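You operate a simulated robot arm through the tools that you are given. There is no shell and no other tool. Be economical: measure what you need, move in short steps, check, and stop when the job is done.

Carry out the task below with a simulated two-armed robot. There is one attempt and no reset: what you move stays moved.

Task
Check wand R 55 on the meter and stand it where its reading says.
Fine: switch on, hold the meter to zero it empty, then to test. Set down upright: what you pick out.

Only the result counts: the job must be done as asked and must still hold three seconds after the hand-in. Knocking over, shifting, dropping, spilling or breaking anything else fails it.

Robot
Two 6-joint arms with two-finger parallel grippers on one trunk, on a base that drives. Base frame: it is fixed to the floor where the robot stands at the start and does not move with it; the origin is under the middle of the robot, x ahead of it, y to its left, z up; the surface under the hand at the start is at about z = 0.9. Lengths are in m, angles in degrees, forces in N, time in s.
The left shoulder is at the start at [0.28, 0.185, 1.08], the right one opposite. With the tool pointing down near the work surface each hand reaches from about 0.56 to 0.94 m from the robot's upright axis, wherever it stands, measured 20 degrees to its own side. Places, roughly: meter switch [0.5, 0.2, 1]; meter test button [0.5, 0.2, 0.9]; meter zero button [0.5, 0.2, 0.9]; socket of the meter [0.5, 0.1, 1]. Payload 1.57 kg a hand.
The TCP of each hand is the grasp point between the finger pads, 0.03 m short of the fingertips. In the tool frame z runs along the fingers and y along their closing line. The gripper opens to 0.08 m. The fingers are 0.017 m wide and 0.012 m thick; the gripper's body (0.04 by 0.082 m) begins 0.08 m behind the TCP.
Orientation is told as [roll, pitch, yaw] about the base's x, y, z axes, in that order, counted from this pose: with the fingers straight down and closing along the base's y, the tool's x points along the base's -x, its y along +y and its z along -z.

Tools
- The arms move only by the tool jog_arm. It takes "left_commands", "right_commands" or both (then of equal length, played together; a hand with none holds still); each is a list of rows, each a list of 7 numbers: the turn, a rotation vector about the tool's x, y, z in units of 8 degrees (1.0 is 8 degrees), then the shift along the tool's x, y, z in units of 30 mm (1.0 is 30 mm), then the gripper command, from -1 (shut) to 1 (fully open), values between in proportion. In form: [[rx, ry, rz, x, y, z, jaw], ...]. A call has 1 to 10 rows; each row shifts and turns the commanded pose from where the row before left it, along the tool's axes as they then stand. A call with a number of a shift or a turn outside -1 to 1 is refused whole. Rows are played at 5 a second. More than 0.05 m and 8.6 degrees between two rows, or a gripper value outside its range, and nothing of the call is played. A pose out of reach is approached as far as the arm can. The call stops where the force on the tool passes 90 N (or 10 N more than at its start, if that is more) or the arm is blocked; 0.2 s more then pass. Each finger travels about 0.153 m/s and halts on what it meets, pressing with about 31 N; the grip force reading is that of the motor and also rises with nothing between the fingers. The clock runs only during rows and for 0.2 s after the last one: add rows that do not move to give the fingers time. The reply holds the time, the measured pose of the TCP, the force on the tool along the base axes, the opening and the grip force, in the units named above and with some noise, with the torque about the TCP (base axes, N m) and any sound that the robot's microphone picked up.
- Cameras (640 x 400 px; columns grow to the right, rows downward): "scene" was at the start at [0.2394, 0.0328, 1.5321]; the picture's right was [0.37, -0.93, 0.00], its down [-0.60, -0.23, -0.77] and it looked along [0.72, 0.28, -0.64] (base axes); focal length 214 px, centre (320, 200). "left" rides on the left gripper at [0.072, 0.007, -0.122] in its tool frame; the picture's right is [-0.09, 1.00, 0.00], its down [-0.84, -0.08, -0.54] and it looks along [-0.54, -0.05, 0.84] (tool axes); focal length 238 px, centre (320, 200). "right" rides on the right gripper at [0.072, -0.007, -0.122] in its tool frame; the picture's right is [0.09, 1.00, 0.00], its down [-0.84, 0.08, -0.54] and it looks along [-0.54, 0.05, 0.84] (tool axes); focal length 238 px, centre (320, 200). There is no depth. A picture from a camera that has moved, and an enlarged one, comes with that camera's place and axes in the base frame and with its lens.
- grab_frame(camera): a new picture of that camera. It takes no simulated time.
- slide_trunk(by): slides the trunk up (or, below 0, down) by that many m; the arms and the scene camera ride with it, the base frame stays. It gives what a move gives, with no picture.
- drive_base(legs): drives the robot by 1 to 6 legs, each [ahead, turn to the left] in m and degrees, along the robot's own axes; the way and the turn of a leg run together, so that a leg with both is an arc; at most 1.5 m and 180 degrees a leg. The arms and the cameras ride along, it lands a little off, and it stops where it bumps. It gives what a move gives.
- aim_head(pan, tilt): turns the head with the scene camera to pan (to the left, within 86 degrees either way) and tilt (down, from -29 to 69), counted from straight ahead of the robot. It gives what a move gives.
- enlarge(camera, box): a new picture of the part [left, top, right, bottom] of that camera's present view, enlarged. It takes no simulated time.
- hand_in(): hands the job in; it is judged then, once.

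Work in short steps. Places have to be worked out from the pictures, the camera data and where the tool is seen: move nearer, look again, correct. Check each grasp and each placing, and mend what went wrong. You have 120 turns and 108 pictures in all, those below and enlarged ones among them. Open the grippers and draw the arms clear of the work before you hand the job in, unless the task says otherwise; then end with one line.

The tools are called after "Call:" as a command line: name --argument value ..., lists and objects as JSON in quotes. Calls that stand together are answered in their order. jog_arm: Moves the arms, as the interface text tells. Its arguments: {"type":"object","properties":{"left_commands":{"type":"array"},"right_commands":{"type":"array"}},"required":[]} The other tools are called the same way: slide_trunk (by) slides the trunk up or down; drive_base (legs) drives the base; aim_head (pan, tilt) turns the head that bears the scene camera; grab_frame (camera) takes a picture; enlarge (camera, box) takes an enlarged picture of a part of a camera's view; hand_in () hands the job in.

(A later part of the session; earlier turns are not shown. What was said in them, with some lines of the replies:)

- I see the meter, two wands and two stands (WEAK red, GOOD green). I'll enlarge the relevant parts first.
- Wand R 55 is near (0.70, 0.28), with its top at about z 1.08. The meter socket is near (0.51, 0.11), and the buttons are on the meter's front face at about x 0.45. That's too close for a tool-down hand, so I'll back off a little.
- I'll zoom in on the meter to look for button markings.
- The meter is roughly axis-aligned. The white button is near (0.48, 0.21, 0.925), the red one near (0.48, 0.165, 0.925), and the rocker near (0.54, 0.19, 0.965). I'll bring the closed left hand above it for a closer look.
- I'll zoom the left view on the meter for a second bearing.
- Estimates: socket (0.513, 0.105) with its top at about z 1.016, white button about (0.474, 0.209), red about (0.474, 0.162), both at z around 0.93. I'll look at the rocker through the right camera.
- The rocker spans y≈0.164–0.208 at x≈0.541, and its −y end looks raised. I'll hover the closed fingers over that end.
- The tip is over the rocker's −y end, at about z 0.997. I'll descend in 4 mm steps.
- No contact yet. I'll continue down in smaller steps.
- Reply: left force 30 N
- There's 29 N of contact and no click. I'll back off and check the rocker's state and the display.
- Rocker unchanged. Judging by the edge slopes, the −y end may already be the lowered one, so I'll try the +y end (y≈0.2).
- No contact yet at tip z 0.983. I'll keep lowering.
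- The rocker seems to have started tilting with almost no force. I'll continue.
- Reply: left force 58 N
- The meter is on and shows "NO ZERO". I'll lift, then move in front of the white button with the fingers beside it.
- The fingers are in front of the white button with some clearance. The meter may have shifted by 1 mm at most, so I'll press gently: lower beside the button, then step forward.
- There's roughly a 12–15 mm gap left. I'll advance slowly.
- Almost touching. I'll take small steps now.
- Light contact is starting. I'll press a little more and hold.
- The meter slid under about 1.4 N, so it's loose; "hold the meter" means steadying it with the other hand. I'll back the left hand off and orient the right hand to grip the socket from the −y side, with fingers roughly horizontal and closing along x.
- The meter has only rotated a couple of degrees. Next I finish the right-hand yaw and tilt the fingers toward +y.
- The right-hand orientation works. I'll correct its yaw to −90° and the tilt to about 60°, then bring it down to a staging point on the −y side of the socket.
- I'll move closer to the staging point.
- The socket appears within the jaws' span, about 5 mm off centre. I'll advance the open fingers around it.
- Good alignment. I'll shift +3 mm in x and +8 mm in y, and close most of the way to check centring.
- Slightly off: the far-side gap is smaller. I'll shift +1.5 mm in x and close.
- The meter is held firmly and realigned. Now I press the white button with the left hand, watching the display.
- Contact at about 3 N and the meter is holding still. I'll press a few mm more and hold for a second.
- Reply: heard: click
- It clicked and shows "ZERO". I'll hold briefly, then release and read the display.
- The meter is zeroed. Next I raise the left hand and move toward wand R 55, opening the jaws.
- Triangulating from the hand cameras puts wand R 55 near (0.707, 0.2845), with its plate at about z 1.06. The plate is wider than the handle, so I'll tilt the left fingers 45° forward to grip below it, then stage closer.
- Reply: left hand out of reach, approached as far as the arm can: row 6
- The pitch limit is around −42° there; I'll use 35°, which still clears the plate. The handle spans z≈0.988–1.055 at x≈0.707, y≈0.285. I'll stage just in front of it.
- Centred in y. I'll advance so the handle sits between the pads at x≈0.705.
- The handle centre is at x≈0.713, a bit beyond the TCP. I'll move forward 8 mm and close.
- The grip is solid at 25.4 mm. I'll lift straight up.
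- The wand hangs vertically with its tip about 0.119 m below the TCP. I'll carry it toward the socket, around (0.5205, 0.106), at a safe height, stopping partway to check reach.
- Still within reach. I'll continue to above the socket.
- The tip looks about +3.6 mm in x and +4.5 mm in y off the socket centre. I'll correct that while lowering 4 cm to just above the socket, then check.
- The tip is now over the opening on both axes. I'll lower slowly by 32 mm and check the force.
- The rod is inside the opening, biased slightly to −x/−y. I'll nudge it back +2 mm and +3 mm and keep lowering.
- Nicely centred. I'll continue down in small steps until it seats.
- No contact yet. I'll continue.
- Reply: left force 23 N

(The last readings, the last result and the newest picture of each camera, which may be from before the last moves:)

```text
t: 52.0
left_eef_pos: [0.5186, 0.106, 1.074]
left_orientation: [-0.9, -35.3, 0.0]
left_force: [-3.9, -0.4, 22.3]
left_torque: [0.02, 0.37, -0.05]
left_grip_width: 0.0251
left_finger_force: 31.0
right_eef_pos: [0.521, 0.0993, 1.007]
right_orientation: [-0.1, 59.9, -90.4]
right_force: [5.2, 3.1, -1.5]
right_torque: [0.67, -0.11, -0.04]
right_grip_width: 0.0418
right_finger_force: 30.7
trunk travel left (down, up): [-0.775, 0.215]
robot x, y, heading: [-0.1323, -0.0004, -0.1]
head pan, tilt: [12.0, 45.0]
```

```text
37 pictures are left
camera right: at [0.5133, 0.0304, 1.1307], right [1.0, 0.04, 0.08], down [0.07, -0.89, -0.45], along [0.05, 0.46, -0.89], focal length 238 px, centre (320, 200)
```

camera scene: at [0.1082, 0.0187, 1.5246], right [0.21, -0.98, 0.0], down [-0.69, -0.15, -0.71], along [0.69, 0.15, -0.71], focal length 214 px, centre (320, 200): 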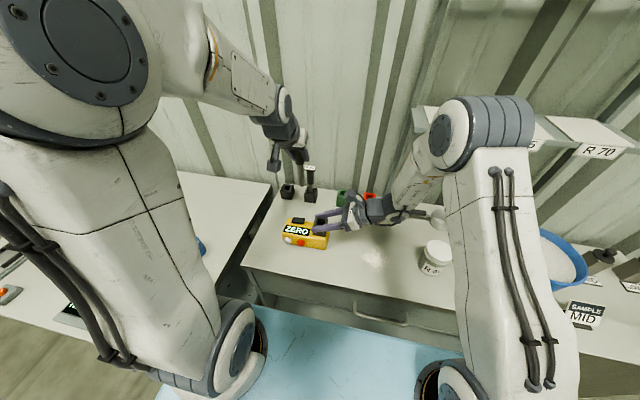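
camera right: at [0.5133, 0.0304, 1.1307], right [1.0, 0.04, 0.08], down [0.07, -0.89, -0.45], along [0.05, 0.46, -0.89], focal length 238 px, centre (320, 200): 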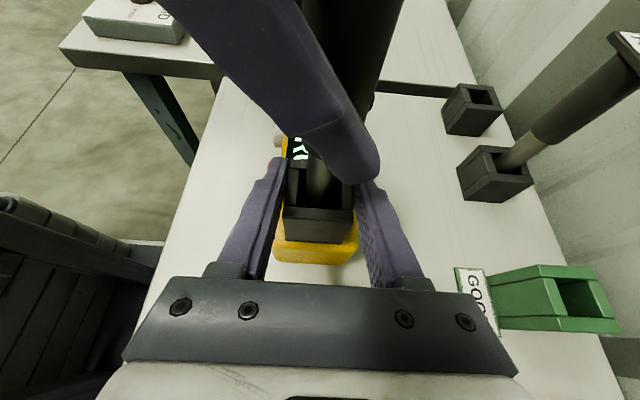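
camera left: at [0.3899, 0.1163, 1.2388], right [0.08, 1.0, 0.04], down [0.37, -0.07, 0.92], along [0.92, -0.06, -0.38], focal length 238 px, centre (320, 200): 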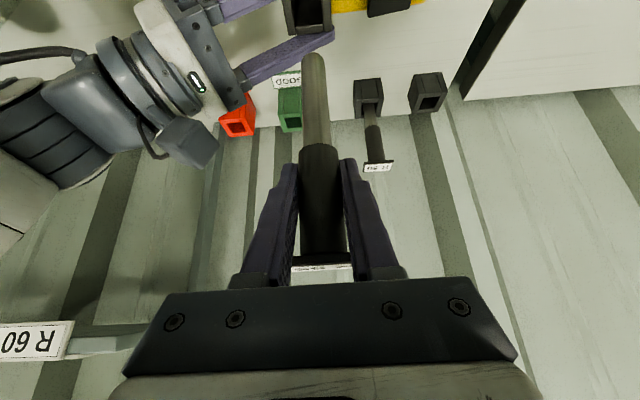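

It's seated, with 22 N on the bottom. I'll relieve the pressure, open a little, and back out along the finger axis.

Call:
jog_arm --left_commands '[[0, 0, 0, -0.038, 0, -0.055, -1], [0, 0, 0, -0.02, 0, -0.03, -1], [0, 0, 0, 0, 0, 0, -0.2], [0, 0, 0, 0, 0, 0, 0], [0, 0, 0, 0, 0, 0, 0.15], [0, 0, 0, 0, 0, 0, 0.15], [0, 0, 0, 0, 0, -0.6, 0.15], [0, 0, 0, 0, 0, -0.9, 0.15], [0, 0, 0, 0, 0, -0.9, 0.15], [0, 0, 0, 0, 0, -0.9, 0.15]]'

Call:
grab_frame --camera "right"

Call:
enlarge --camera "scene" --box '[270, 150, 370, 260]'

```text
t: 54.2
left_eef_pos: [0.4598, 0.1064, 1.1569]
left_orientation: [-0.9, -34.9, -0.1]
left_force: [0.3, 0.5, -0.1]
left_torque: [0.03, 0.0, -0.03]
left_grip_width: 0.046
left_finger_force: 0.1
right_eef_pos: [0.5209, 0.0999, 1.0083]
right_orientation: [-0.2, 60.1, -90.3]
right_force: [-2.3, -0.9, 4.6]
right_torque: [-0.46, -0.02, -0.13]
right_grip_width: 0.0418
right_finger_force: 31.0
trunk travel left (down, up): [-0.775, 0.215]
robot x, y, heading: [-0.1299, 0.0018, -0.0]
head pan, tilt: [12.0, 45.0]
```

```text
36 pictures are left
camera right: at [0.5135, 0.0301, 1.1306], right [1.0, 0.04, 0.08], down [0.07, -0.89, -0.45], along [0.05, 0.46, -0.89], focal length 238 px, centre (320, 200)
```

right: 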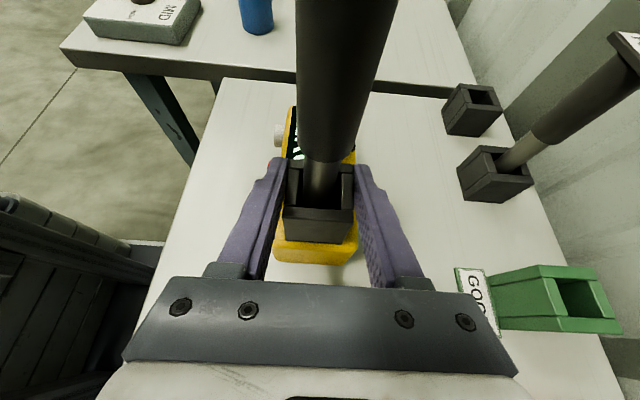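

```text
3.64 times, centred on (320, 205) of scene
camera zoom: at [0.1082, 0.0185, 1.5245], right [0.21, -0.98, 0.0], down [-0.69, -0.15, -0.71], along [0.69, 0.15, -0.71], focal length 780 px, centre (320, 182)
```

zoom: 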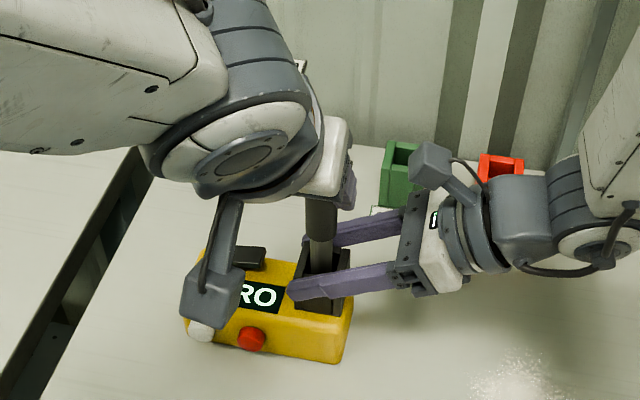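

The wand stands in the socket. Next I close the left fingers, make them vertical, and go in front of the red (test) button at y≈0.162.

Call:
jog_arm --left_commands '[[0, 0, 0, 0.41, 0.93, -0.28, -1], [0, 0, 0, 0.41, 0.93, -0.28, -1], [0, 0.875, 0, 0, 0, 0, -1], [0, 0.875, 0, 0, 0, 0, -1], [0, 0.875, 0, 0, 0, 0, -1], [0, 0.875, 0, 0, 0, 0, -1], [0, 0.875, 0, 0, 0, 0, -1], [0, 0, 0, 0, 0, 0.9, -1], [0, 0, 0, 0, 0, 0.9, -1], [0, 0, 0, 0, 0, 0, -1]]'

Call:
enlarge --camera "scene" --box '[260, 150, 380, 270]'

```text
t: 56.4
left_eef_pos: [0.4575, 0.1602, 1.1102]
left_orientation: [-0.6, 0.1, -0.5]
left_force: [-0.2, -1.5, -0.3]
left_torque: [-0.02, -0.02, 0.01]
left_grip_width: 0.0001
left_finger_force: 21.0
left hand out of reach, approached as far as the arm can: row 1, 2
right_eef_pos: [0.5204, 0.1006, 1.0079]
right_orientation: [0.0, 60.0, -90.3]
right_force: [-1.9, -0.4, 2.8]
right_torque: [-0.39, 0.08, -0.03]
right_grip_width: 0.0417
right_finger_force: 31.3
trunk travel left (down, up): [-0.775, 0.215]
robot x, y, heading: [-0.1354, -0.0007, 0.1]
head pan, tilt: [12.0, 45.0]
```

```text
3.33 times, centred on (320, 210) of scene
camera zoom: at [0.1081, 0.0187, 1.5245], right [0.21, -0.98, 0.0], down [-0.69, -0.15, -0.71], along [0.69, 0.15, -0.71], focal length 715 px, centre (320, 167)
```

zoom: 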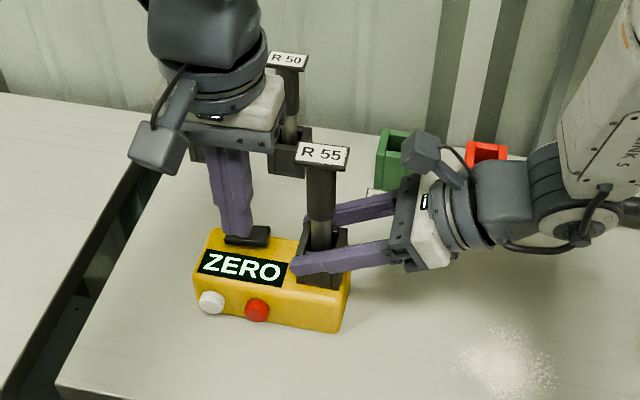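

I'm slightly too far forward (x 0.4575), so I'll shift back 20 mm, then descend beside the red button.

Call:
jog_arm --left_commands '[[0, 0, 0, 0.67, 0.05, 0, -1], [0, 0, 0, 0, 0, 0.9, -1], [0, 0, 0, 0, 0, 0.9, -1], [0, 0, 0, 0, 0, 0.9, -1], [0, 0, 0, 0, 0, 0.9, -1], [0, 0, 0, 0, 0, 0.9, -1], [0, 0, 0, 0, 0, 0.9, -1], [0, 0, 0, 0, 0, 0, -1]]'

Call:
enlarge --camera "scene" --box '[260, 170, 360, 270]'

Call:
grab_frame --camera "left"

```text
t: 58.2
left_eef_pos: [0.4359, 0.1567, 0.9473]
left_orientation: [-0.7, -0.1, -0.5]
left_force: [-0.4, -0.2, 0.3]
left_torque: [0.01, -0.03, -0.01]
left_grip_width: 0.0
left_finger_force: 21.4
right_eef_pos: [0.5208, 0.1013, 1.0076]
right_orientation: [-0.1, 59.9, -90.2]
right_force: [-2.1, -0.8, 1.6]
right_torque: [-0.27, 0.04, -0.05]
right_grip_width: 0.0418
right_finger_force: 31.0
trunk travel left (down, up): [-0.775, 0.215]
robot x, y, heading: [-0.1283, -0.0025, -0.0]
head pan, tilt: [12.0, 45.0]
```

```text
4.00 times, centred on (310, 220) of scene
camera zoom: at [0.1081, 0.0187, 1.5245], right [0.21, -0.98, 0.0], down [-0.69, -0.15, -0.71], along [0.69, 0.15, -0.71], focal length 858 px, centre (360, 120)
```

zoom: 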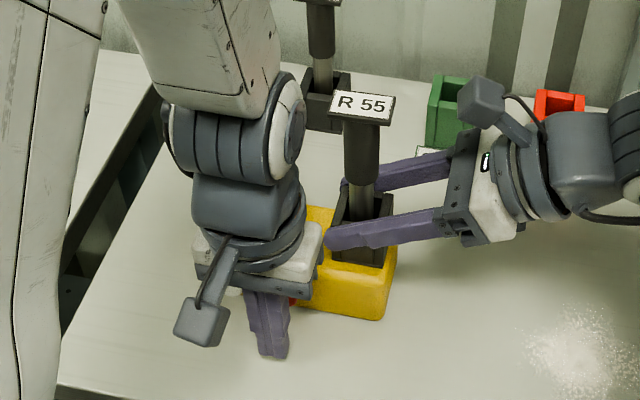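

```text
32 pictures are left
camera left: at [0.3634, 0.1657, 1.0686], right [0.1, 0.99, -0.01], down [0.84, -0.08, 0.54], along [0.54, -0.07, -0.84], focal length 238 px, centre (320, 200)
```

left: 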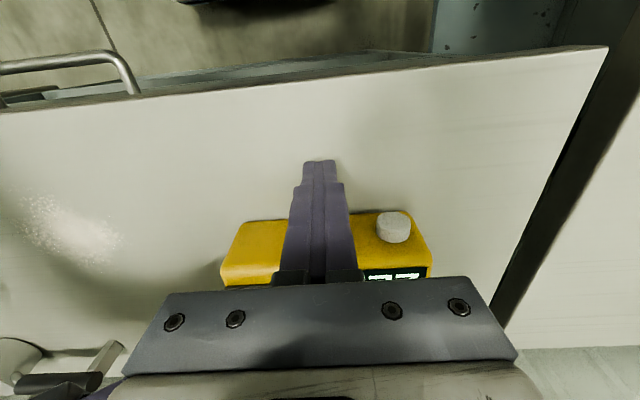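

Shift +5 mm in y and press the red button the way I pressed the white one.

Call:
jog_arm --left_commands '[[0, 0, 0, 0, 0.17, 0, -1], [0, 0, 0, -0.4, 0, 0, -1], [0, 0, 0, -0.4, 0, 0, -1], [0, 0, 0, -0.2, 0, 0, -1], [0, 0, 0, -0.1, 0, 0, -1], [0, 0, 0, -0.1, 0, 0, -1], [0, 0, 0, 0, 0, 0, -1], [0, 0, 0, 0, 0, 0, -1]]'

Call:
grab_frame --camera "right"

```text
t: 60.0
left_eef_pos: [0.4718, 0.1625, 0.9474]
left_orientation: [-0.7, 0.1, -0.5]
left_force: [-3.8, -2.4, -1.2]
left_torque: [-0.04, 0.08, -0.03]
left_grip_width: 0.0001
left_finger_force: 21.2
right_eef_pos: [0.5206, 0.1002, 1.0062]
right_orientation: [0.1, 59.9, -90.2]
right_force: [3.5, 2.0, 0.1]
right_torque: [-0.03, -0.1, -0.38]
right_grip_width: 0.0419
right_finger_force: 31.0
trunk travel left (down, up): [-0.775, 0.215]
robot x, y, heading: [-0.1319, 0.0008, 0.0]
head pan, tilt: [12.0, 45.0]
heard: click
```

```text
31 pictures are left
camera right: at [0.5138, 0.0303, 1.1306], right [1.0, 0.04, 0.08], down [0.07, -0.89, -0.45], along [0.05, 0.46, -0.89], focal length 238 px, centre (320, 200)
```

right: 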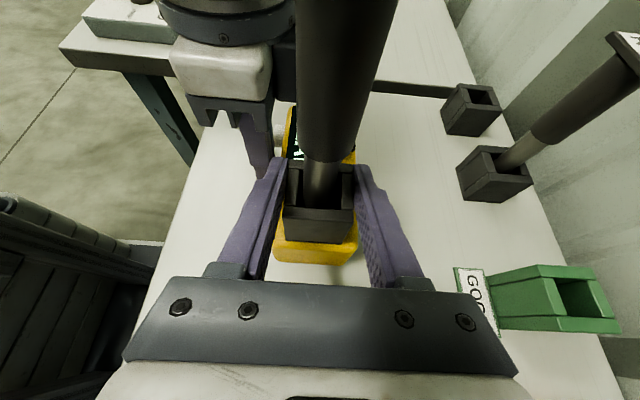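

Clicked. I'll hold longer while checking the display through the scene camera, then release.

Call:
jog_arm --left_commands '[[0, 0, 0, -0.04, 0, 0, -1], [0, 0, 0, 0, 0, 0, -1], [0, 0, 0, 0, 0, 0, -1], [0, 0, 0, 0, 0, 0, -1], [0, 0, 0, 0, 0, 0, -1], [0, 0, 0, 0, 0, 0, -1], [0, 0, 0, 0, 0, 0, -1], [0, 0, 0, 0, 0, 0, -1], [0, 0, 0, 0, 0, 0, -1], [0, 0, 0, 0, 0, 0, -1]]'

Call:
enlarge --camera "scene" --box '[270, 180, 350, 260]'

Call:
enlarge --camera "left" --box '[220, 190, 460, 300]'

```text
t: 62.2
left_eef_pos: [0.4724, 0.1624, 0.9474]
left_orientation: [-0.7, -0.1, -0.5]
left_force: [-7.4, 0.7, -1.8]
left_torque: [0.03, 0.12, 0.01]
left_grip_width: 0.0001
left_finger_force: 21.4
right_eef_pos: [0.5211, 0.1002, 1.0079]
right_orientation: [0.1, 59.9, -90.2]
right_force: [8.0, -0.1, 2.3]
right_torque: [-0.02, -0.39, -0.42]
right_grip_width: 0.0417
right_finger_force: 30.9
trunk travel left (down, up): [-0.775, 0.215]
robot x, y, heading: [-0.1314, 0.0009, 0.0]
head pan, tilt: [12.0, 45.0]
```

```text
5.00 times, centred on (310, 220) of scene
camera zoom: at [0.1084, 0.0188, 1.5245], right [0.21, -0.98, 0.0], down [-0.69, -0.15, -0.71], along [0.69, 0.15, -0.71], focal length 1072 px, centre (370, 100)
```

zoom: 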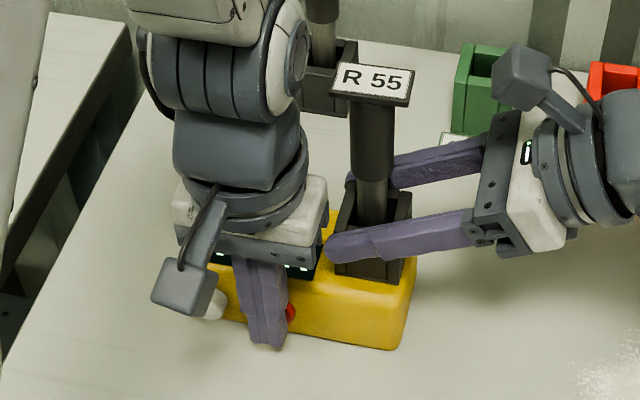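

```text
2.67 times, centred on (340, 245) of left
camera zoom: at [0.4002, 0.1719, 1.0689], right [0.1, 0.99, -0.01], down [0.84, -0.08, 0.54], along [0.54, -0.07, -0.84], focal length 636 px, centre (267, 80)
```

zoom: 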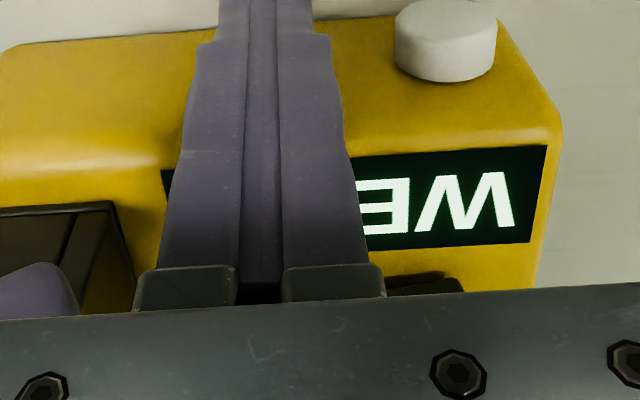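

It reads "WE…", i.e. WEAK. I'll release and raise the left hand to confirm the full display.

Call:
jog_arm --left_commands '[[0, 0, 0, 0.5, 0, 0, -1], [0, 0, 0, 0.6, 0, 0, -1], [0, 0, 0, 0, 0, -1, -1], [0, 0, 0, 0, 0, -1, -1], [0, 0, 0, 0, 0, -1, -1], [0, 0, 0, 0, 0, -1, -1], [0, 0, 0, 0, 0, -1, -1], [0, 0, 0, 0, 0, -1, -1], [0, 0, 0, 0, 0, -1, -1], [0, 0, 0, 0, 0, 0, -1]]'

Call:
enlarge --camera "scene" --box '[260, 150, 380, 270]'

```text
t: 64.4
left_eef_pos: [0.4396, 0.1642, 1.1578]
left_orientation: [-0.7, 0.1, -0.5]
left_force: [0.1, 0.5, 0.0]
left_torque: [0.03, 0.02, -0.02]
left_grip_width: 0.0002
left_finger_force: 21.2
right_eef_pos: [0.5213, 0.1009, 1.0081]
right_orientation: [0.0, 60.1, -90.4]
right_force: [-3.1, 1.0, 2.0]
right_torque: [0.25, 0.26, 0.12]
right_grip_width: 0.0417
right_finger_force: 30.4
trunk travel left (down, up): [-0.775, 0.215]
robot x, y, heading: [-0.1299, 0.0006, -0.2]
head pan, tilt: [12.0, 45.0]
```

```text
3.33 times, centred on (320, 210) of scene
camera zoom: at [0.1081, 0.0187, 1.5245], right [0.21, -0.98, 0.0], down [-0.69, -0.15, -0.71], along [0.69, 0.15, -0.71], focal length 715 px, centre (320, 167)
```

zoom: 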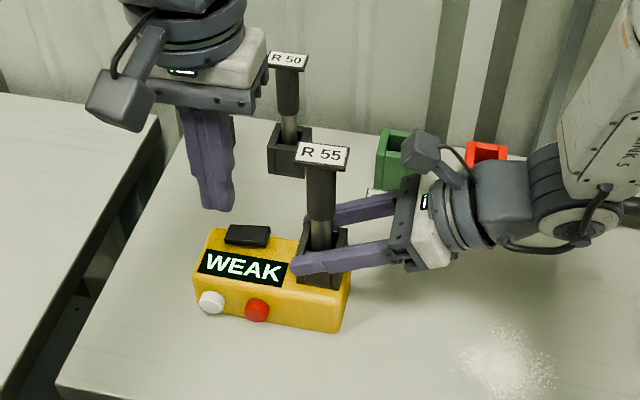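

The reading is confirmed: WEAK. I'll re-tilt the left hand to 35° and line up behind the wand to regrip it.

Call:
jog_arm --left_commands '[[0, 0, 0, -0.85, 0, -0.4, -1], [0, -0.875, 0, 0, 0, 0, -1], [0, -0.875, 0, 0, 0, 0, -1], [0, -0.875, 0, 0, 0, 0, -1], [0, -0.875, 0, 0, 0, 0, -1], [0, -0.875, 0, 0, 0, 0, 0.25], [0, 0, 0, 0, -0.97, 0, 0.25], [0, 0, 0, 0, -0.97, 0, 0.25], [0, 0, 0, 0, 0, 0, 0.25]]'

Call:
grab_frame --camera "left"

```text
t: 66.4
left_eef_pos: [0.4656, 0.1064, 1.169]
left_orientation: [-0.8, -35.0, -0.2]
left_force: [0.4, 0.3, -0.5]
left_torque: [-0.02, -0.01, 0.0]
left_grip_width: 0.0499
left_finger_force: 0.1
right_eef_pos: [0.5202, 0.0994, 1.0074]
right_orientation: [0.0, 59.9, -90.4]
right_force: [1.2, -1.0, 3.2]
right_torque: [-0.07, -0.04, -0.04]
right_grip_width: 0.0422
right_finger_force: 31.1
trunk travel left (down, up): [-0.775, 0.215]
robot x, y, heading: [-0.131, 0.005, 0.0]
head pan, tilt: [12.0, 45.0]
```

```text
27 pictures are left
camera left: at [0.3354, 0.115, 1.2281], right [0.09, 1.0, 0.04], down [0.37, -0.07, 0.92], along [0.92, -0.06, -0.38], focal length 238 px, centre (320, 200)
```

left: 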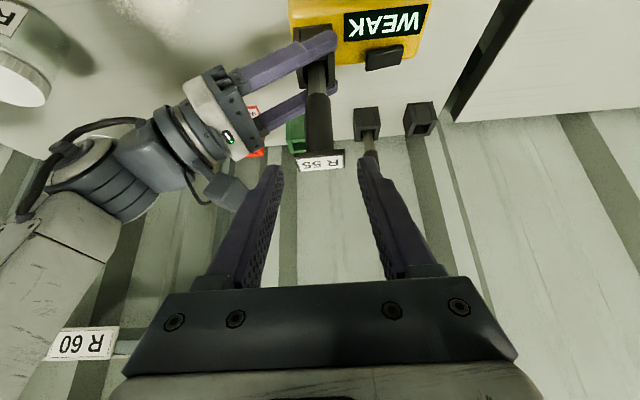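

Aligned. I'll advance along the finger axis to the same grip point, about (0.5185, 0.106, 1.077).

Call:
jog_arm --left_commands '[[0, 0, 0, 0.32, 0, 0.2, 0.25], [0, 0, 0, 0, 0, 0.83, 0.25], [0, 0, 0, 0, 0, 0.83, 0.25], [0, 0, 0, 0, 0, 0.83, 0.25], [0, 0, 0, 0, 0, 0.8, 0.25], [0, 0, 0, 0, 0, 0, 0.25]]'

Call:
grab_frame --camera "left"

```text
t: 67.8
left_eef_pos: [0.5183, 0.1069, 1.0785]
left_orientation: [-0.9, -34.8, 0.0]
left_force: [-0.3, 0.3, -0.2]
left_torque: [0.01, -0.02, 0.02]
left_grip_width: 0.05
left_finger_force: 0.0
right_eef_pos: [0.521, 0.0991, 1.0076]
right_orientation: [-0.1, 60.0, -90.3]
right_force: [-1.5, -0.8, 2.1]
right_torque: [-0.1, -0.08, -0.11]
right_grip_width: 0.0419
right_finger_force: 30.7
trunk travel left (down, up): [-0.775, 0.215]
robot x, y, heading: [-0.132, -0.0019, 0.4]
head pan, tilt: [12.0, 45.0]
```

```text
26 pictures are left
camera left: at [0.3886, 0.115, 1.1373], right [0.08, 1.0, 0.04], down [0.38, -0.07, 0.92], along [0.92, -0.06, -0.38], focal length 238 px, centre (320, 200)
```

left: 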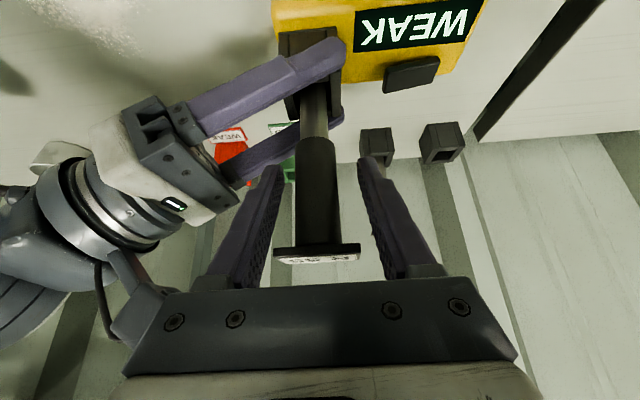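

The handle is between the pads. I'll close, then lift straight out.

Call:
jog_arm --left_commands '[[0, 0, 0, 0, 0, 0, 0], [0, 0, 0, 0, 0, 0, -0.4], [0, 0, 0, 0, 0, 0, -1], [0, 0, 0, 0, 0, 0, -1], [0, 0, 0, -0.287, 0, -0.41, -1], [0, 0, 0, -0.287, 0, -0.41, -1], [0, 0, 0, -0.287, 0, -0.41, -1], [0, 0, 0, -0.4, 0, -0.57, -1], [0, 0, 0, -0.4, 0, -0.57, -1], [0, 0, 0, -0.4, 0, -0.57, -1]]'

Call:
grab_frame --camera "left"

Call:
grab_frame --camera "right"

```text
t: 70.0
left_eef_pos: [0.5176, 0.1078, 1.1857]
left_orientation: [-0.8, -34.9, 0.0]
left_force: [-0.7, -0.2, -1.4]
left_torque: [0.01, 0.05, -0.03]
left_grip_width: 0.0252
left_finger_force: 31.1
right_eef_pos: [0.5207, 0.1007, 1.0076]
right_orientation: [0.0, 60.0, -90.3]
right_force: [-2.4, 0.2, 2.2]
right_torque: [-0.08, 0.01, -0.04]
right_grip_width: 0.042
right_finger_force: 30.8
trunk travel left (down, up): [-0.775, 0.215]
robot x, y, heading: [-0.1331, 0.0032, 0.1]
head pan, tilt: [12.0, 45.0]
```

```text
25 pictures are left
camera left: at [0.3889, 0.1154, 1.2446], right [0.08, 1.0, 0.04], down [0.38, -0.07, 0.92], along [0.92, -0.06, -0.38], focal length 238 px, centre (320, 200)
```

left: 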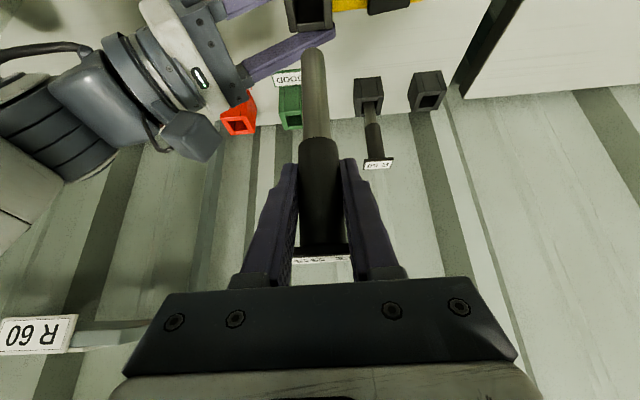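

```text
24 pictures are left
camera right: at [0.5134, 0.0303, 1.1306], right [1.0, 0.04, 0.08], down [0.07, -0.89, -0.45], along [0.05, 0.46, -0.89], focal length 238 px, centre (320, 200)
```

right: 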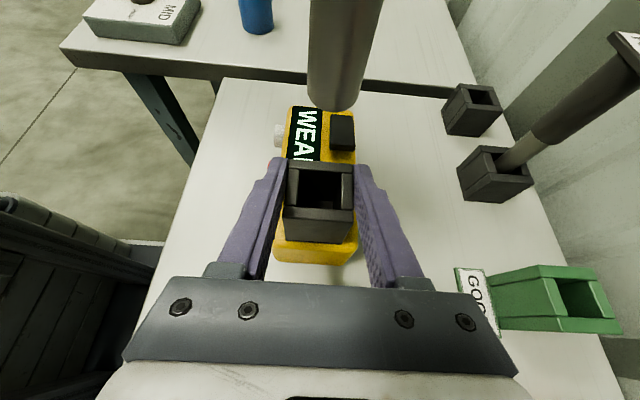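

The wand is out and vertical. Now I release the meter with the right hand and back it out the way it came.

Call:
jog_arm --right_commands '[[0, 0, 0, 0, 0, 0, 0.2], [0, 0, 0, 0, 0, 0, 0.5], [0, 0, 0, 0, 0, 0, 0.8], [0, 0, 0, 0, 0, 0, 1], [0, 0, 0, 0, 0, -0.84, 1], [0, 0, 0, 0, 0, -0.9, 1], [0, 0, 0, 0, 0, -0.9, 1], [0, 0, 0, 0.2, 0, -0.9, 1], [0, 0, 0, 0.49, -0.1, -0.95, 1], [0, 0, 0, 0.49, -0.1, -0.95, 1]]'

Call:
grab_frame --camera "scene"

```text
t: 72.2
left_eef_pos: [0.5188, 0.1081, 1.1856]
left_orientation: [-1.0, -34.9, 0.0]
left_force: [0.2, 0.2, -1.3]
left_torque: [-0.01, 0.01, 0.01]
left_grip_width: 0.0252
left_finger_force: 30.7
right_eef_pos: [0.5137, -0.0245, 1.1195]
right_orientation: [0.0, 60.0, -90.4]
right_force: [0.4, -0.6, 0.0]
right_torque: [0.03, 0.0, 0.01]
right_grip_width: 0.0798
right_finger_force: 0.0
trunk travel left (down, up): [-0.775, 0.215]
robot x, y, heading: [-0.1326, 0.0002, 0.2]
head pan, tilt: [12.0, 45.0]
```

```text
23 pictures are left
camera scene: at [0.1084, 0.0188, 1.5245], right [0.21, -0.98, 0.0], down [-0.69, -0.15, -0.71], along [0.69, 0.15, -0.71], focal length 214 px, centre (320, 200)
```

scene: 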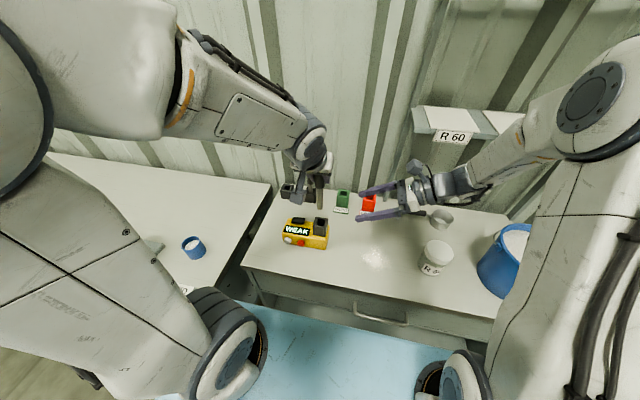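

The meter is intact and WEAK still shows. I'll retract the right hand well clear.

Call:
jog_arm --right_commands '[[0, 0, 0, 0.3, -0.2, -0.95, 1], [0, 0, 0, 0.3, -0.2, -0.95, 1], [0, 0, 0, 0.3, -0.2, -0.95, 1], [0, 0, 0, 0.3, -0.2, -0.95, 1], [0, 0, 0, 0.3, -0.2, -0.95, 1], [0, 0, 0, 0.3, -0.2, -0.95, 1], [0, 0, 0, 0.3, -0.2, -0.95, 1], [0, 0, 0, 0.3, -0.2, -0.95, 1], [0, 0, 0, 0, 0, 0, 1]]'

Call:
grab_frame --camera "right"

```text
t: 74.2
left_eef_pos: [0.518, 0.1064, 1.1859]
left_orientation: [-0.9, -34.8, 0.1]
left_force: [0.0, 0.3, -1.1]
left_torque: [0.01, 0.0, 0.0]
left_grip_width: 0.025
left_finger_force: 31.0
right_eef_pos: [0.4661, -0.1838, 1.2979]
right_orientation: [0.0, 60.0, -90.3]
right_force: [0.1, -0.9, 0.8]
right_torque: [0.05, -0.05, 0.0]
right_grip_width: 0.08
right_finger_force: 0.1
trunk travel left (down, up): [-0.775, 0.215]
robot x, y, heading: [-0.128, 0.0015, 0.2]
head pan, tilt: [12.0, 45.0]
```

```text
22 pictures are left
camera right: at [0.4582, -0.2538, 1.4203], right [1.0, 0.04, 0.08], down [0.07, -0.89, -0.45], along [0.05, 0.46, -0.89], focal length 238 px, centre (320, 200)
```

right: 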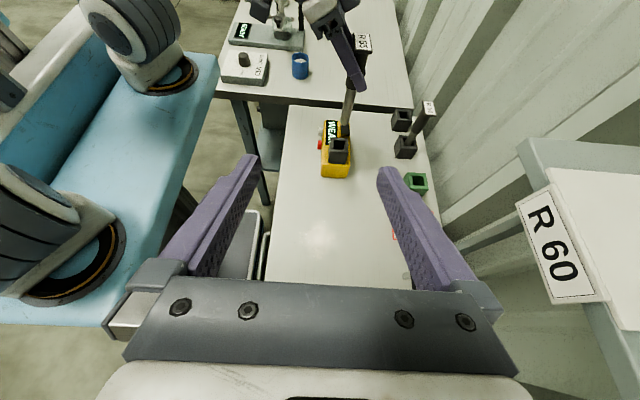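

Right hand is clear. The WEAK stand opening triangulates to (0.716, −0.046, 0.962), so I'll carry the wand over there at height.

Call:
jog_arm --left_commands '[[0, 0, 0, -0.76, -0.733, 0.533, -1], [0, 0, 0, -0.76, -0.733, 0.533, -1], [0, 0, 0, -0.76, -0.733, 0.533, -1], [0, 0, 0, -0.76, -0.733, 0.533, -1], [0, 0, 0, -0.76, -0.733, 0.533, -1], [0, 0, 0, -0.76, -0.733, 0.533, -1], [0, 0, 0, -0.76, -0.733, 0.533, -1], [0, 0, 0, 0, 0, 0, -1]]'

Call:
grab_frame --camera "left"

Call:
enlarge --camera "scene" --box '[320, 120, 432, 230]'

```text
t: 76.0
left_eef_pos: [0.7122, -0.0497, 1.187]
left_orientation: [-0.9, -34.9, -0.1]
left_force: [0.9, -0.6, -2.2]
left_torque: [-0.04, 0.01, 0.0]
left_grip_width: 0.0255
left_finger_force: 31.0
right_eef_pos: [0.4663, -0.1841, 1.2967]
right_orientation: [0.0, 60.0, -90.3]
right_force: [0.5, 0.3, 0.0]
right_torque: [0.06, 0.02, -0.04]
right_grip_width: 0.08
right_finger_force: 0.0
trunk travel left (down, up): [-0.775, 0.215]
robot x, y, heading: [-0.1303, -0.0014, 0.3]
head pan, tilt: [12.0, 45.0]
```

```text
21 pictures are left
camera left: at [0.583, -0.0403, 1.2461], right [0.08, 1.0, 0.04], down [0.38, -0.07, 0.92], along [0.92, -0.06, -0.38], focal length 238 px, centre (320, 200)
```

left: 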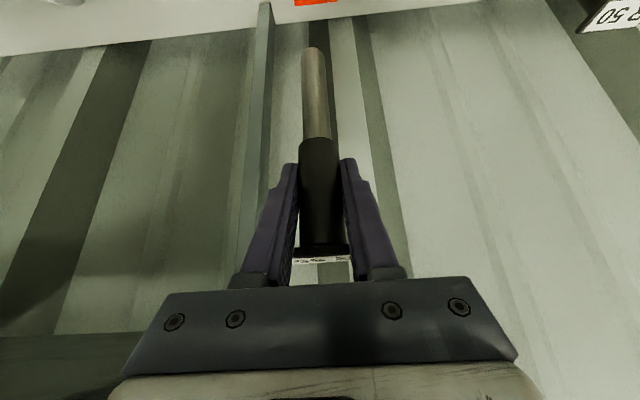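

```text
3.64 times, centred on (376, 175) of scene
camera zoom: at [0.1086, 0.0184, 1.5245], right [0.21, -0.98, 0.0], down [-0.69, -0.15, -0.71], along [0.69, 0.15, -0.71], focal length 780 px, centre (116, 291)
```

zoom: 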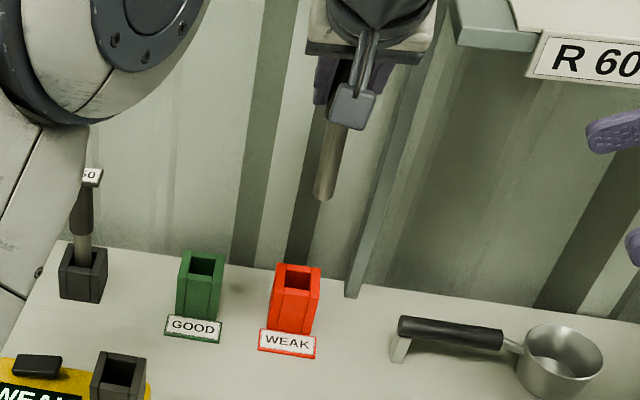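

The tip projects to (0.715, −0.049), almost over the WEAK stand. I'll lower to about 3 cm above the rim and compare in both views.

Call:
jog_arm --left_commands '[[0, 0, 0, 0.287, 0.02, 0.41, -1], [0, 0, 0, 0.287, 0.02, 0.41, -1], [0, 0, 0, 0.287, 0.02, 0.41, -1], [0, 0, 0, 0.287, 0.02, 0.41, -1], [0, 0, 0, 0.287, 0.02, 0.41, -1], [0, 0, 0, 0, 0, 0, -1]]'

Call:
enlarge --camera "left" --box '[240, 0, 400, 160]'

Call:
enlarge --camera "scene" --box '[340, 160, 400, 230]'

```text
t: 77.4
left_eef_pos: [0.7118, -0.0468, 1.1131]
left_orientation: [-1.0, -35.0, 0.1]
left_force: [-0.3, -0.4, -2.2]
left_torque: [-0.03, 0.0, -0.01]
left_grip_width: 0.0253
left_finger_force: 31.2
right_eef_pos: [0.4658, -0.1842, 1.2962]
right_orientation: [0.0, 59.8, -90.2]
right_force: [0.4, 0.7, 0.4]
right_torque: [0.0, -0.01, 0.01]
right_grip_width: 0.0798
right_finger_force: 0.0
trunk travel left (down, up): [-0.775, 0.215]
robot x, y, heading: [-0.1352, -0.0013, 0.1]
head pan, tilt: [12.0, 45.0]
```

```text
2.50 times, centred on (320, 80) of left
camera zoom: at [0.582, -0.0383, 1.1711], right [0.08, 1.0, 0.04], down [0.37, -0.07, 0.92], along [0.92, -0.06, -0.38], focal length 596 px, centre (320, 500)
```

zoom: 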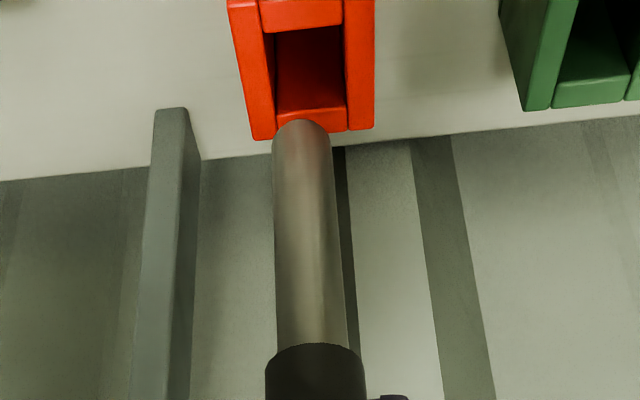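

```text
5.71 times, centred on (370, 195) of scene
camera zoom: at [0.1084, 0.0186, 1.5245], right [0.21, -0.98, 0.0], down [-0.69, -0.15, -0.71], along [0.69, 0.15, -0.71], focal length 1226 px, centre (34, 229)
```

zoom: 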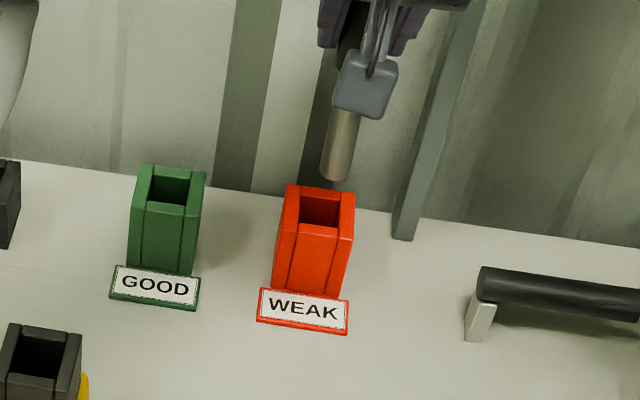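

Compared with the opening centre, the tip needs about +4 mm in y and +3 mm in x. I'll apply that and lower 2 cm.

Call:
jog_arm --left_commands '[[0, 0, 0, -0.08, 0.13, 0.057, -1], [0, 0, 0, 0.19, 0.01, 0.273, -1], [0, 0, 0, 0.19, 0.01, 0.273, -1], [0, 0, 0, 0, 0, 0, -1]]'

Call:
enlarge --camera "left" --box '[240, 0, 400, 160]'

Call:
enlarge --camera "scene" --box '[350, 175, 390, 220]'

```text
t: 78.4
left_eef_pos: [0.714, -0.0429, 1.0926]
left_orientation: [-0.9, -35.0, -0.1]
left_force: [-0.5, -0.2, -0.9]
left_torque: [0.01, 0.01, -0.01]
left_grip_width: 0.025
left_finger_force: 30.6
right_eef_pos: [0.4657, -0.1845, 1.2972]
right_orientation: [0.0, 60.0, -90.4]
right_force: [-0.6, 0.4, 0.6]
right_torque: [-0.01, 0.03, 0.03]
right_grip_width: 0.0802
right_finger_force: 0.1
trunk travel left (down, up): [-0.775, 0.215]
robot x, y, heading: [-0.1314, -0.003, 0.4]
head pan, tilt: [12.0, 45.0]
```

```text
2.50 times, centred on (320, 80) of left
camera zoom: at [0.5852, -0.0332, 1.1513], right [0.08, 1.0, 0.04], down [0.37, -0.07, 0.92], along [0.92, -0.06, -0.38], focal length 596 px, centre (320, 500)
```

zoom: 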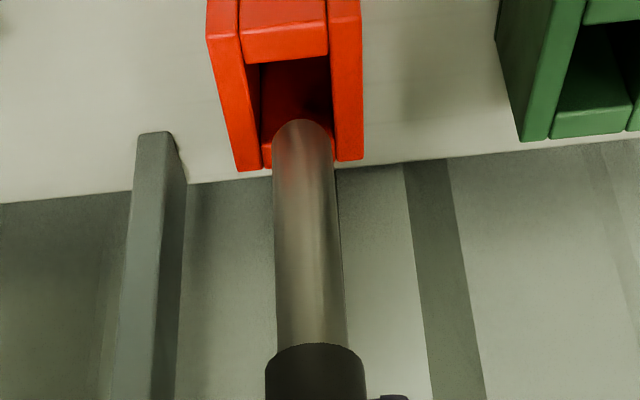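

```text
8.89 times, centred on (370, 198) of scene
camera zoom: at [0.1084, 0.0186, 1.5245], right [0.21, -0.98, 0.0], down [-0.69, -0.15, -0.71], along [0.69, 0.15, -0.71], focal length 1906 px, centre (-124, 222)
```

zoom: 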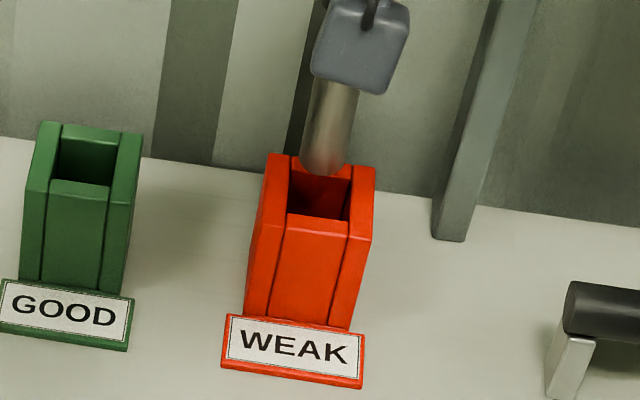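

Both views show it landing near the centre of the opening. I'll lower in steps.

Call:
jog_arm --left_commands '[[0, 0, 0, 0.153, 0, 0.218, -1], [0, 0, 0, 0.153, 0, 0.218, -1], [0, 0, 0, 0.153, 0, 0.218, -1], [0, 0, 0, 0, 0, 0, -1]]'

Call:
enlarge --camera "left" --box '[240, 0, 400, 160]'

Call:
enlarge --camera "scene" --box '[350, 175, 390, 220]'

```text
t: 79.4
left_eef_pos: [0.7149, -0.0424, 1.0688]
left_orientation: [-0.9, -35.0, 0.0]
left_force: [0.4, 0.8, -0.7]
left_torque: [-0.04, 0.0, 0.0]
left_grip_width: 0.0255
left_finger_force: 31.1
right_eef_pos: [0.4648, -0.1839, 1.2975]
right_orientation: [0.0, 60.1, -90.2]
right_force: [-1.6, -0.8, -0.2]
right_torque: [0.02, 0.03, -0.01]
right_grip_width: 0.08
right_finger_force: 0.0
trunk travel left (down, up): [-0.775, 0.215]
robot x, y, heading: [-0.1295, -0.0002, 0.4]
head pan, tilt: [12.0, 45.0]
```

```text
2.50 times, centred on (320, 80) of left
camera zoom: at [0.5848, -0.0336, 1.1271], right [0.08, 1.0, 0.04], down [0.37, -0.07, 0.92], along [0.92, -0.06, -0.38], focal length 596 px, centre (320, 500)
```

zoom: 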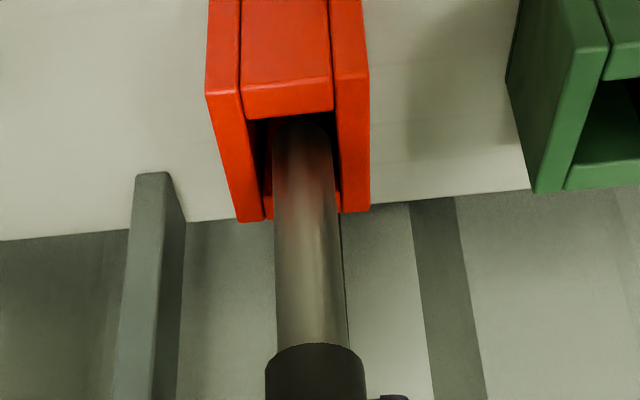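

```text
8.89 times, centred on (370, 198) of scene
camera zoom: at [0.1084, 0.0186, 1.5245], right [0.21, -0.98, 0.0], down [-0.69, -0.15, -0.71], along [0.69, 0.15, -0.71], focal length 1906 px, centre (-124, 222)
```

zoom: 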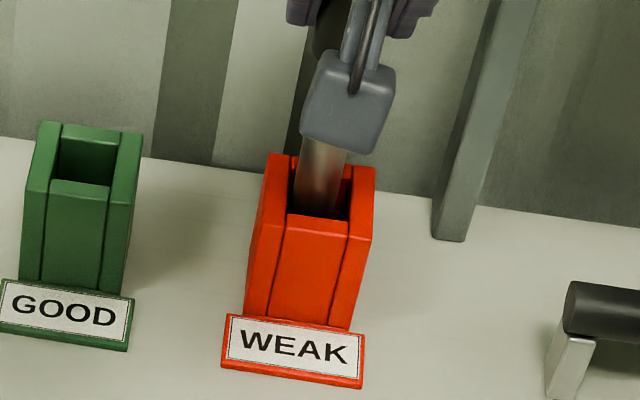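

It's inside and clear of the walls. I'll continue down.

Call:
jog_arm --left_commands '[[0, 0, 0, 0.153, -0.03, 0.218, -1], [0, 0, 0, 0.153, 0, 0.218, -1], [0, 0, 0, 0.153, 0, 0.218, -1], [0, 0, 0, 0.115, 0, 0.164, -1], [0, 0, 0, 0, 0, 0, -1]]'

```text
t: 80.6
left_eef_pos: [0.7144, -0.0446, 1.0388]
left_orientation: [-1.0, -34.8, 0.0]
left_force: [-0.1, 0.2, -2.0]
left_torque: [0.0, 0.01, -0.03]
left_grip_width: 0.0253
left_finger_force: 31.2
right_eef_pos: [0.4666, -0.1844, 1.2964]
right_orientation: [0.0, 60.1, -90.3]
right_force: [-0.7, -0.4, -0.5]
right_torque: [0.0, 0.0, -0.01]
right_grip_width: 0.0801
right_finger_force: 0.1
trunk travel left (down, up): [-0.775, 0.215]
robot x, y, heading: [-0.1288, 0.0033, 0.0]
head pan, tilt: [12.0, 45.0]
```

Free so far (tip ≈0.92). I'll take finer steps until it touches bottom.

Call:
jog_arm --left_commands '[[0, 0, 0, 0.077, 0, 0.109, -1], [0, 0, 0, 0.077, 0, 0.109, -1], [0, 0, 0, 0.057, 0, 0.082, -1], [0, 0, 0, 0, 0, 0, -1]]'

```text
t: 81.6
left_eef_pos: [0.7123, -0.0441, 1.0273]
left_orientation: [-0.8, -35.0, 0.0]
left_force: [-0.4, -0.1, -0.9]
left_torque: [-0.02, 0.03, 0.04]
left_grip_width: 0.0253
left_finger_force: 30.6
right_eef_pos: [0.465, -0.1833, 1.2971]
right_orientation: [0.0, 60.0, -90.4]
right_force: [-0.8, 0.3, -0.3]
right_torque: [-0.01, 0.0, 0.02]
right_grip_width: 0.0801
right_finger_force: 0.0
trunk travel left (down, up): [-0.775, 0.215]
robot x, y, heading: [-0.1336, -0.0029, 0.2]
head pan, tilt: [12.0, 45.0]
```

Call:
jog_arm --left_commands '[[0, 0, 0, 0.057, 0, 0.082, -1], [0, 0, 0, 0.057, 0, 0.082, -1], [0, 0, 0, 0, 0, 0, -1]]'

Call:
enlarge --camera "scene" --box '[340, 150, 400, 220]'

```text
t: 82.4
left_eef_pos: [0.7136, -0.0444, 1.0217]
left_orientation: [-0.9, -34.9, -0.1]
left_force: [0.1, 0.3, -1.2]
left_torque: [0.02, 0.0, 0.02]
left_grip_width: 0.0253
left_finger_force: 30.5
right_eef_pos: [0.4663, -0.1827, 1.2962]
right_orientation: [-0.1, 60.0, -90.4]
right_force: [-1.3, 0.2, 0.1]
right_torque: [0.02, 0.0, 0.02]
right_grip_width: 0.0801
right_finger_force: 0.0
trunk travel left (down, up): [-0.775, 0.215]
robot x, y, heading: [-0.1319, -0.0001, -0.1]
head pan, tilt: [12.0, 45.0]
```

```text
5.71 times, centred on (370, 185) of scene
camera zoom: at [0.1084, 0.0186, 1.5245], right [0.21, -0.98, 0.0], down [-0.69, -0.15, -0.71], along [0.69, 0.15, -0.71], focal length 1226 px, centre (34, 286)
```

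zoom: 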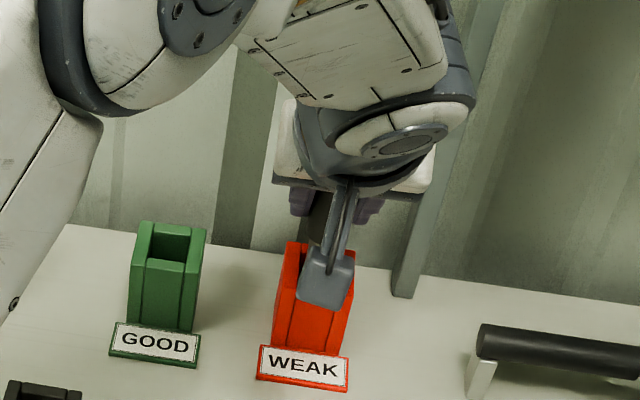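

Still hanging free, so I'll take a couple of 2–3 mm steps more.

Call:
jog_arm --left_commands '[[0, 0, 0, 0.048, 0, 0.068, -1], [0, 0, 0, 0.048, 0, 0.068, -1], [0, 0, 0, 0, 0, 0, -1]]'

```text
t: 83.2
left_eef_pos: [0.7148, -0.0435, 1.0203]
left_orientation: [-0.9, -35.2, 0.1]
left_force: [-4.7, 2.3, 18.5]
left_torque: [0.27, 0.48, -0.05]
left_grip_width: 0.0252
left_finger_force: 31.2
right_eef_pos: [0.465, -0.1839, 1.2976]
right_orientation: [0.1, 60.1, -90.2]
right_force: [0.6, 0.9, -0.1]
right_torque: [-0.04, 0.0, 0.0]
right_grip_width: 0.0798
right_finger_force: 0.1
trunk travel left (down, up): [-0.775, 0.215]
robot x, y, heading: [-0.1302, -0.0034, -0.1]
head pan, tilt: [12.0, 45.0]
```

Bottomed. I'll relieve slightly, open, and back out along the finger axis.

Call:
jog_arm --left_commands '[[0, 0, 0, -0.038, 0, -0.055, -1], [0, 0, 0, 0, 0, 0, -0.3], [0, 0, 0, 0, 0, 0, 0], [0, 0, 0, 0, 0, 0, 0.3], [0, 0, 0, 0, 0, 0, 0.3], [0, 0, 0, 0, 0, -0.6, 0.3], [0, 0, 0, 0, 0, -0.9, 0.3], [0, 0, 0, 0, 0, -0.9, 0.3], [0, 0, 0, 0, 0, -0.9, 0.3], [0, 0, 0, 0, 0, -0.9, 0.3]]'

Call:
grab_frame --camera "left"

```text
t: 85.4
left_eef_pos: [0.6427, -0.0429, 1.1239]
left_orientation: [-0.9, -34.9, 0.0]
left_force: [0.0, -0.9, 0.2]
left_torque: [0.01, -0.01, 0.0]
left_grip_width: 0.0521
left_finger_force: 0.1
right_eef_pos: [0.4656, -0.1838, 1.2968]
right_orientation: [-0.1, 59.9, -90.3]
right_force: [0.9, -0.2, 0.3]
right_torque: [-0.03, 0.0, 0.01]
right_grip_width: 0.08
right_finger_force: 0.1
trunk travel left (down, up): [-0.775, 0.215]
robot x, y, heading: [-0.1288, -0.0011, -0.2]
head pan, tilt: [12.0, 45.0]
```

```text
12 pictures are left
camera left: at [0.5128, -0.0341, 1.1828], right [0.08, 1.0, 0.04], down [0.37, -0.07, 0.92], along [0.92, -0.06, -0.38], focal length 238 px, centre (320, 200)
```

left: 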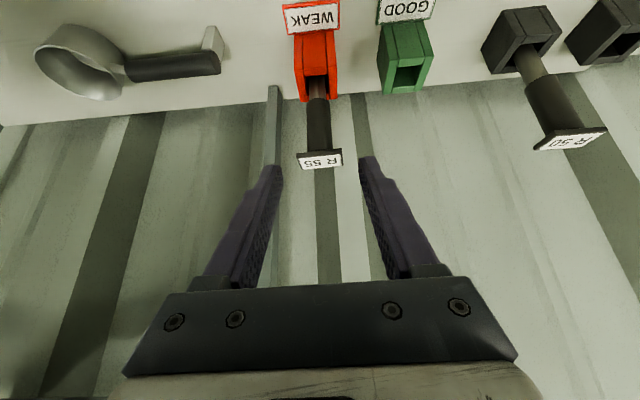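

R 55 stands upright in the WEAK stand. I'll draw the left arm clear, up and to the left, with both grippers open.

Call:
jog_arm --left_commands '[[0, 0, 0, 0, 0, -0.95, 0.6], [0, 0, 0, 0, 0, -0.95, 1], [0, 0, 0, 0, 0, -0.95, 1], [0, 0, 0, -0.4, 0.7, -0.57, 1], [0, 0, 0, -0.4, 0.7, -0.57, 1], [0, 0, 0, -0.4, 0.8, -0.57, 1], [0, 0, 0, 0, 0.9, 0, 1], [0, 0, 0, 0, 0.9, 0, 1], [0, 0, 0, 0, 0.9, 0, 1], [0, 0, 0, 0, 0.9, 0, 1]]'

Call:
grab_frame --camera "scene"

Call:
enlarge --camera "scene" --box '[260, 140, 420, 260]'

```text
t: 87.6
left_eef_pos: [0.5943, 0.1326, 1.2527]
left_orientation: [-0.7, -35.0, 0.0]
left_force: [-0.4, 0.1, -0.1]
left_torque: [0.0, -0.02, 0.01]
left_grip_width: 0.08
left_finger_force: 0.0
right_eef_pos: [0.4648, -0.1841, 1.2971]
right_orientation: [0.0, 60.1, -90.3]
right_force: [-0.6, 0.2, -0.2]
right_torque: [-0.03, -0.02, 0.01]
right_grip_width: 0.0798
right_finger_force: 0.1
trunk travel left (down, up): [-0.775, 0.215]
robot x, y, heading: [-0.128, -0.0006, 0.0]
head pan, tilt: [12.0, 45.0]
```

```text
11 pictures are left
camera scene: at [0.1082, 0.0186, 1.5245], right [0.21, -0.98, 0.0], down [-0.69, -0.15, -0.71], along [0.69, 0.15, -0.71], focal length 214 px, centre (320, 200)
```

scene: 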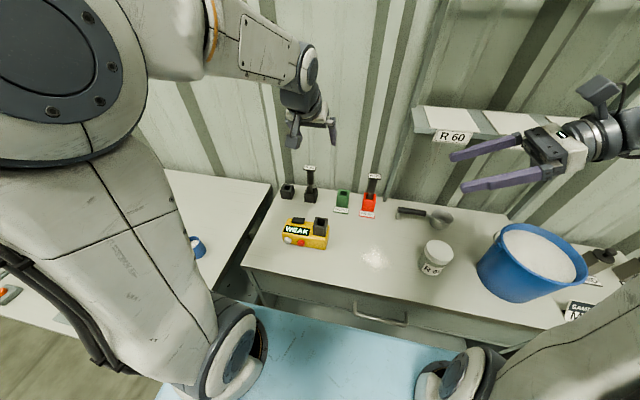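

```text
3.33 times, centred on (340, 200) of scene
camera zoom: at [0.1082, 0.0186, 1.5245], right [0.21, -0.98, 0.0], down [-0.69, -0.15, -0.71], along [0.69, 0.15, -0.71], focal length 715 px, centre (253, 200)
```

zoom: 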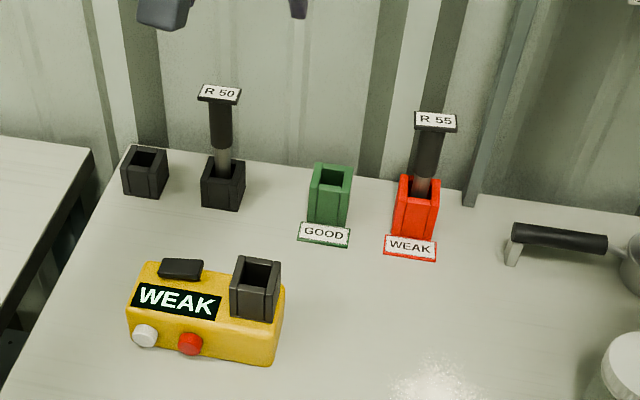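

Everything is in place: R 55 is upright in WEAK, the other items are undisturbed, and both arms are clear with grippers open. I'm handing in.

Call:
hand_in

```text
The job is handed in.
```

I switched the meter on, zeroed it empty and tested wand R 55. It read WEAK, so the wand now stands upright in the WEAK stand. I nudged the loose meter a few mm on the first button press, then gripped it and set it back to within about 2 mm.
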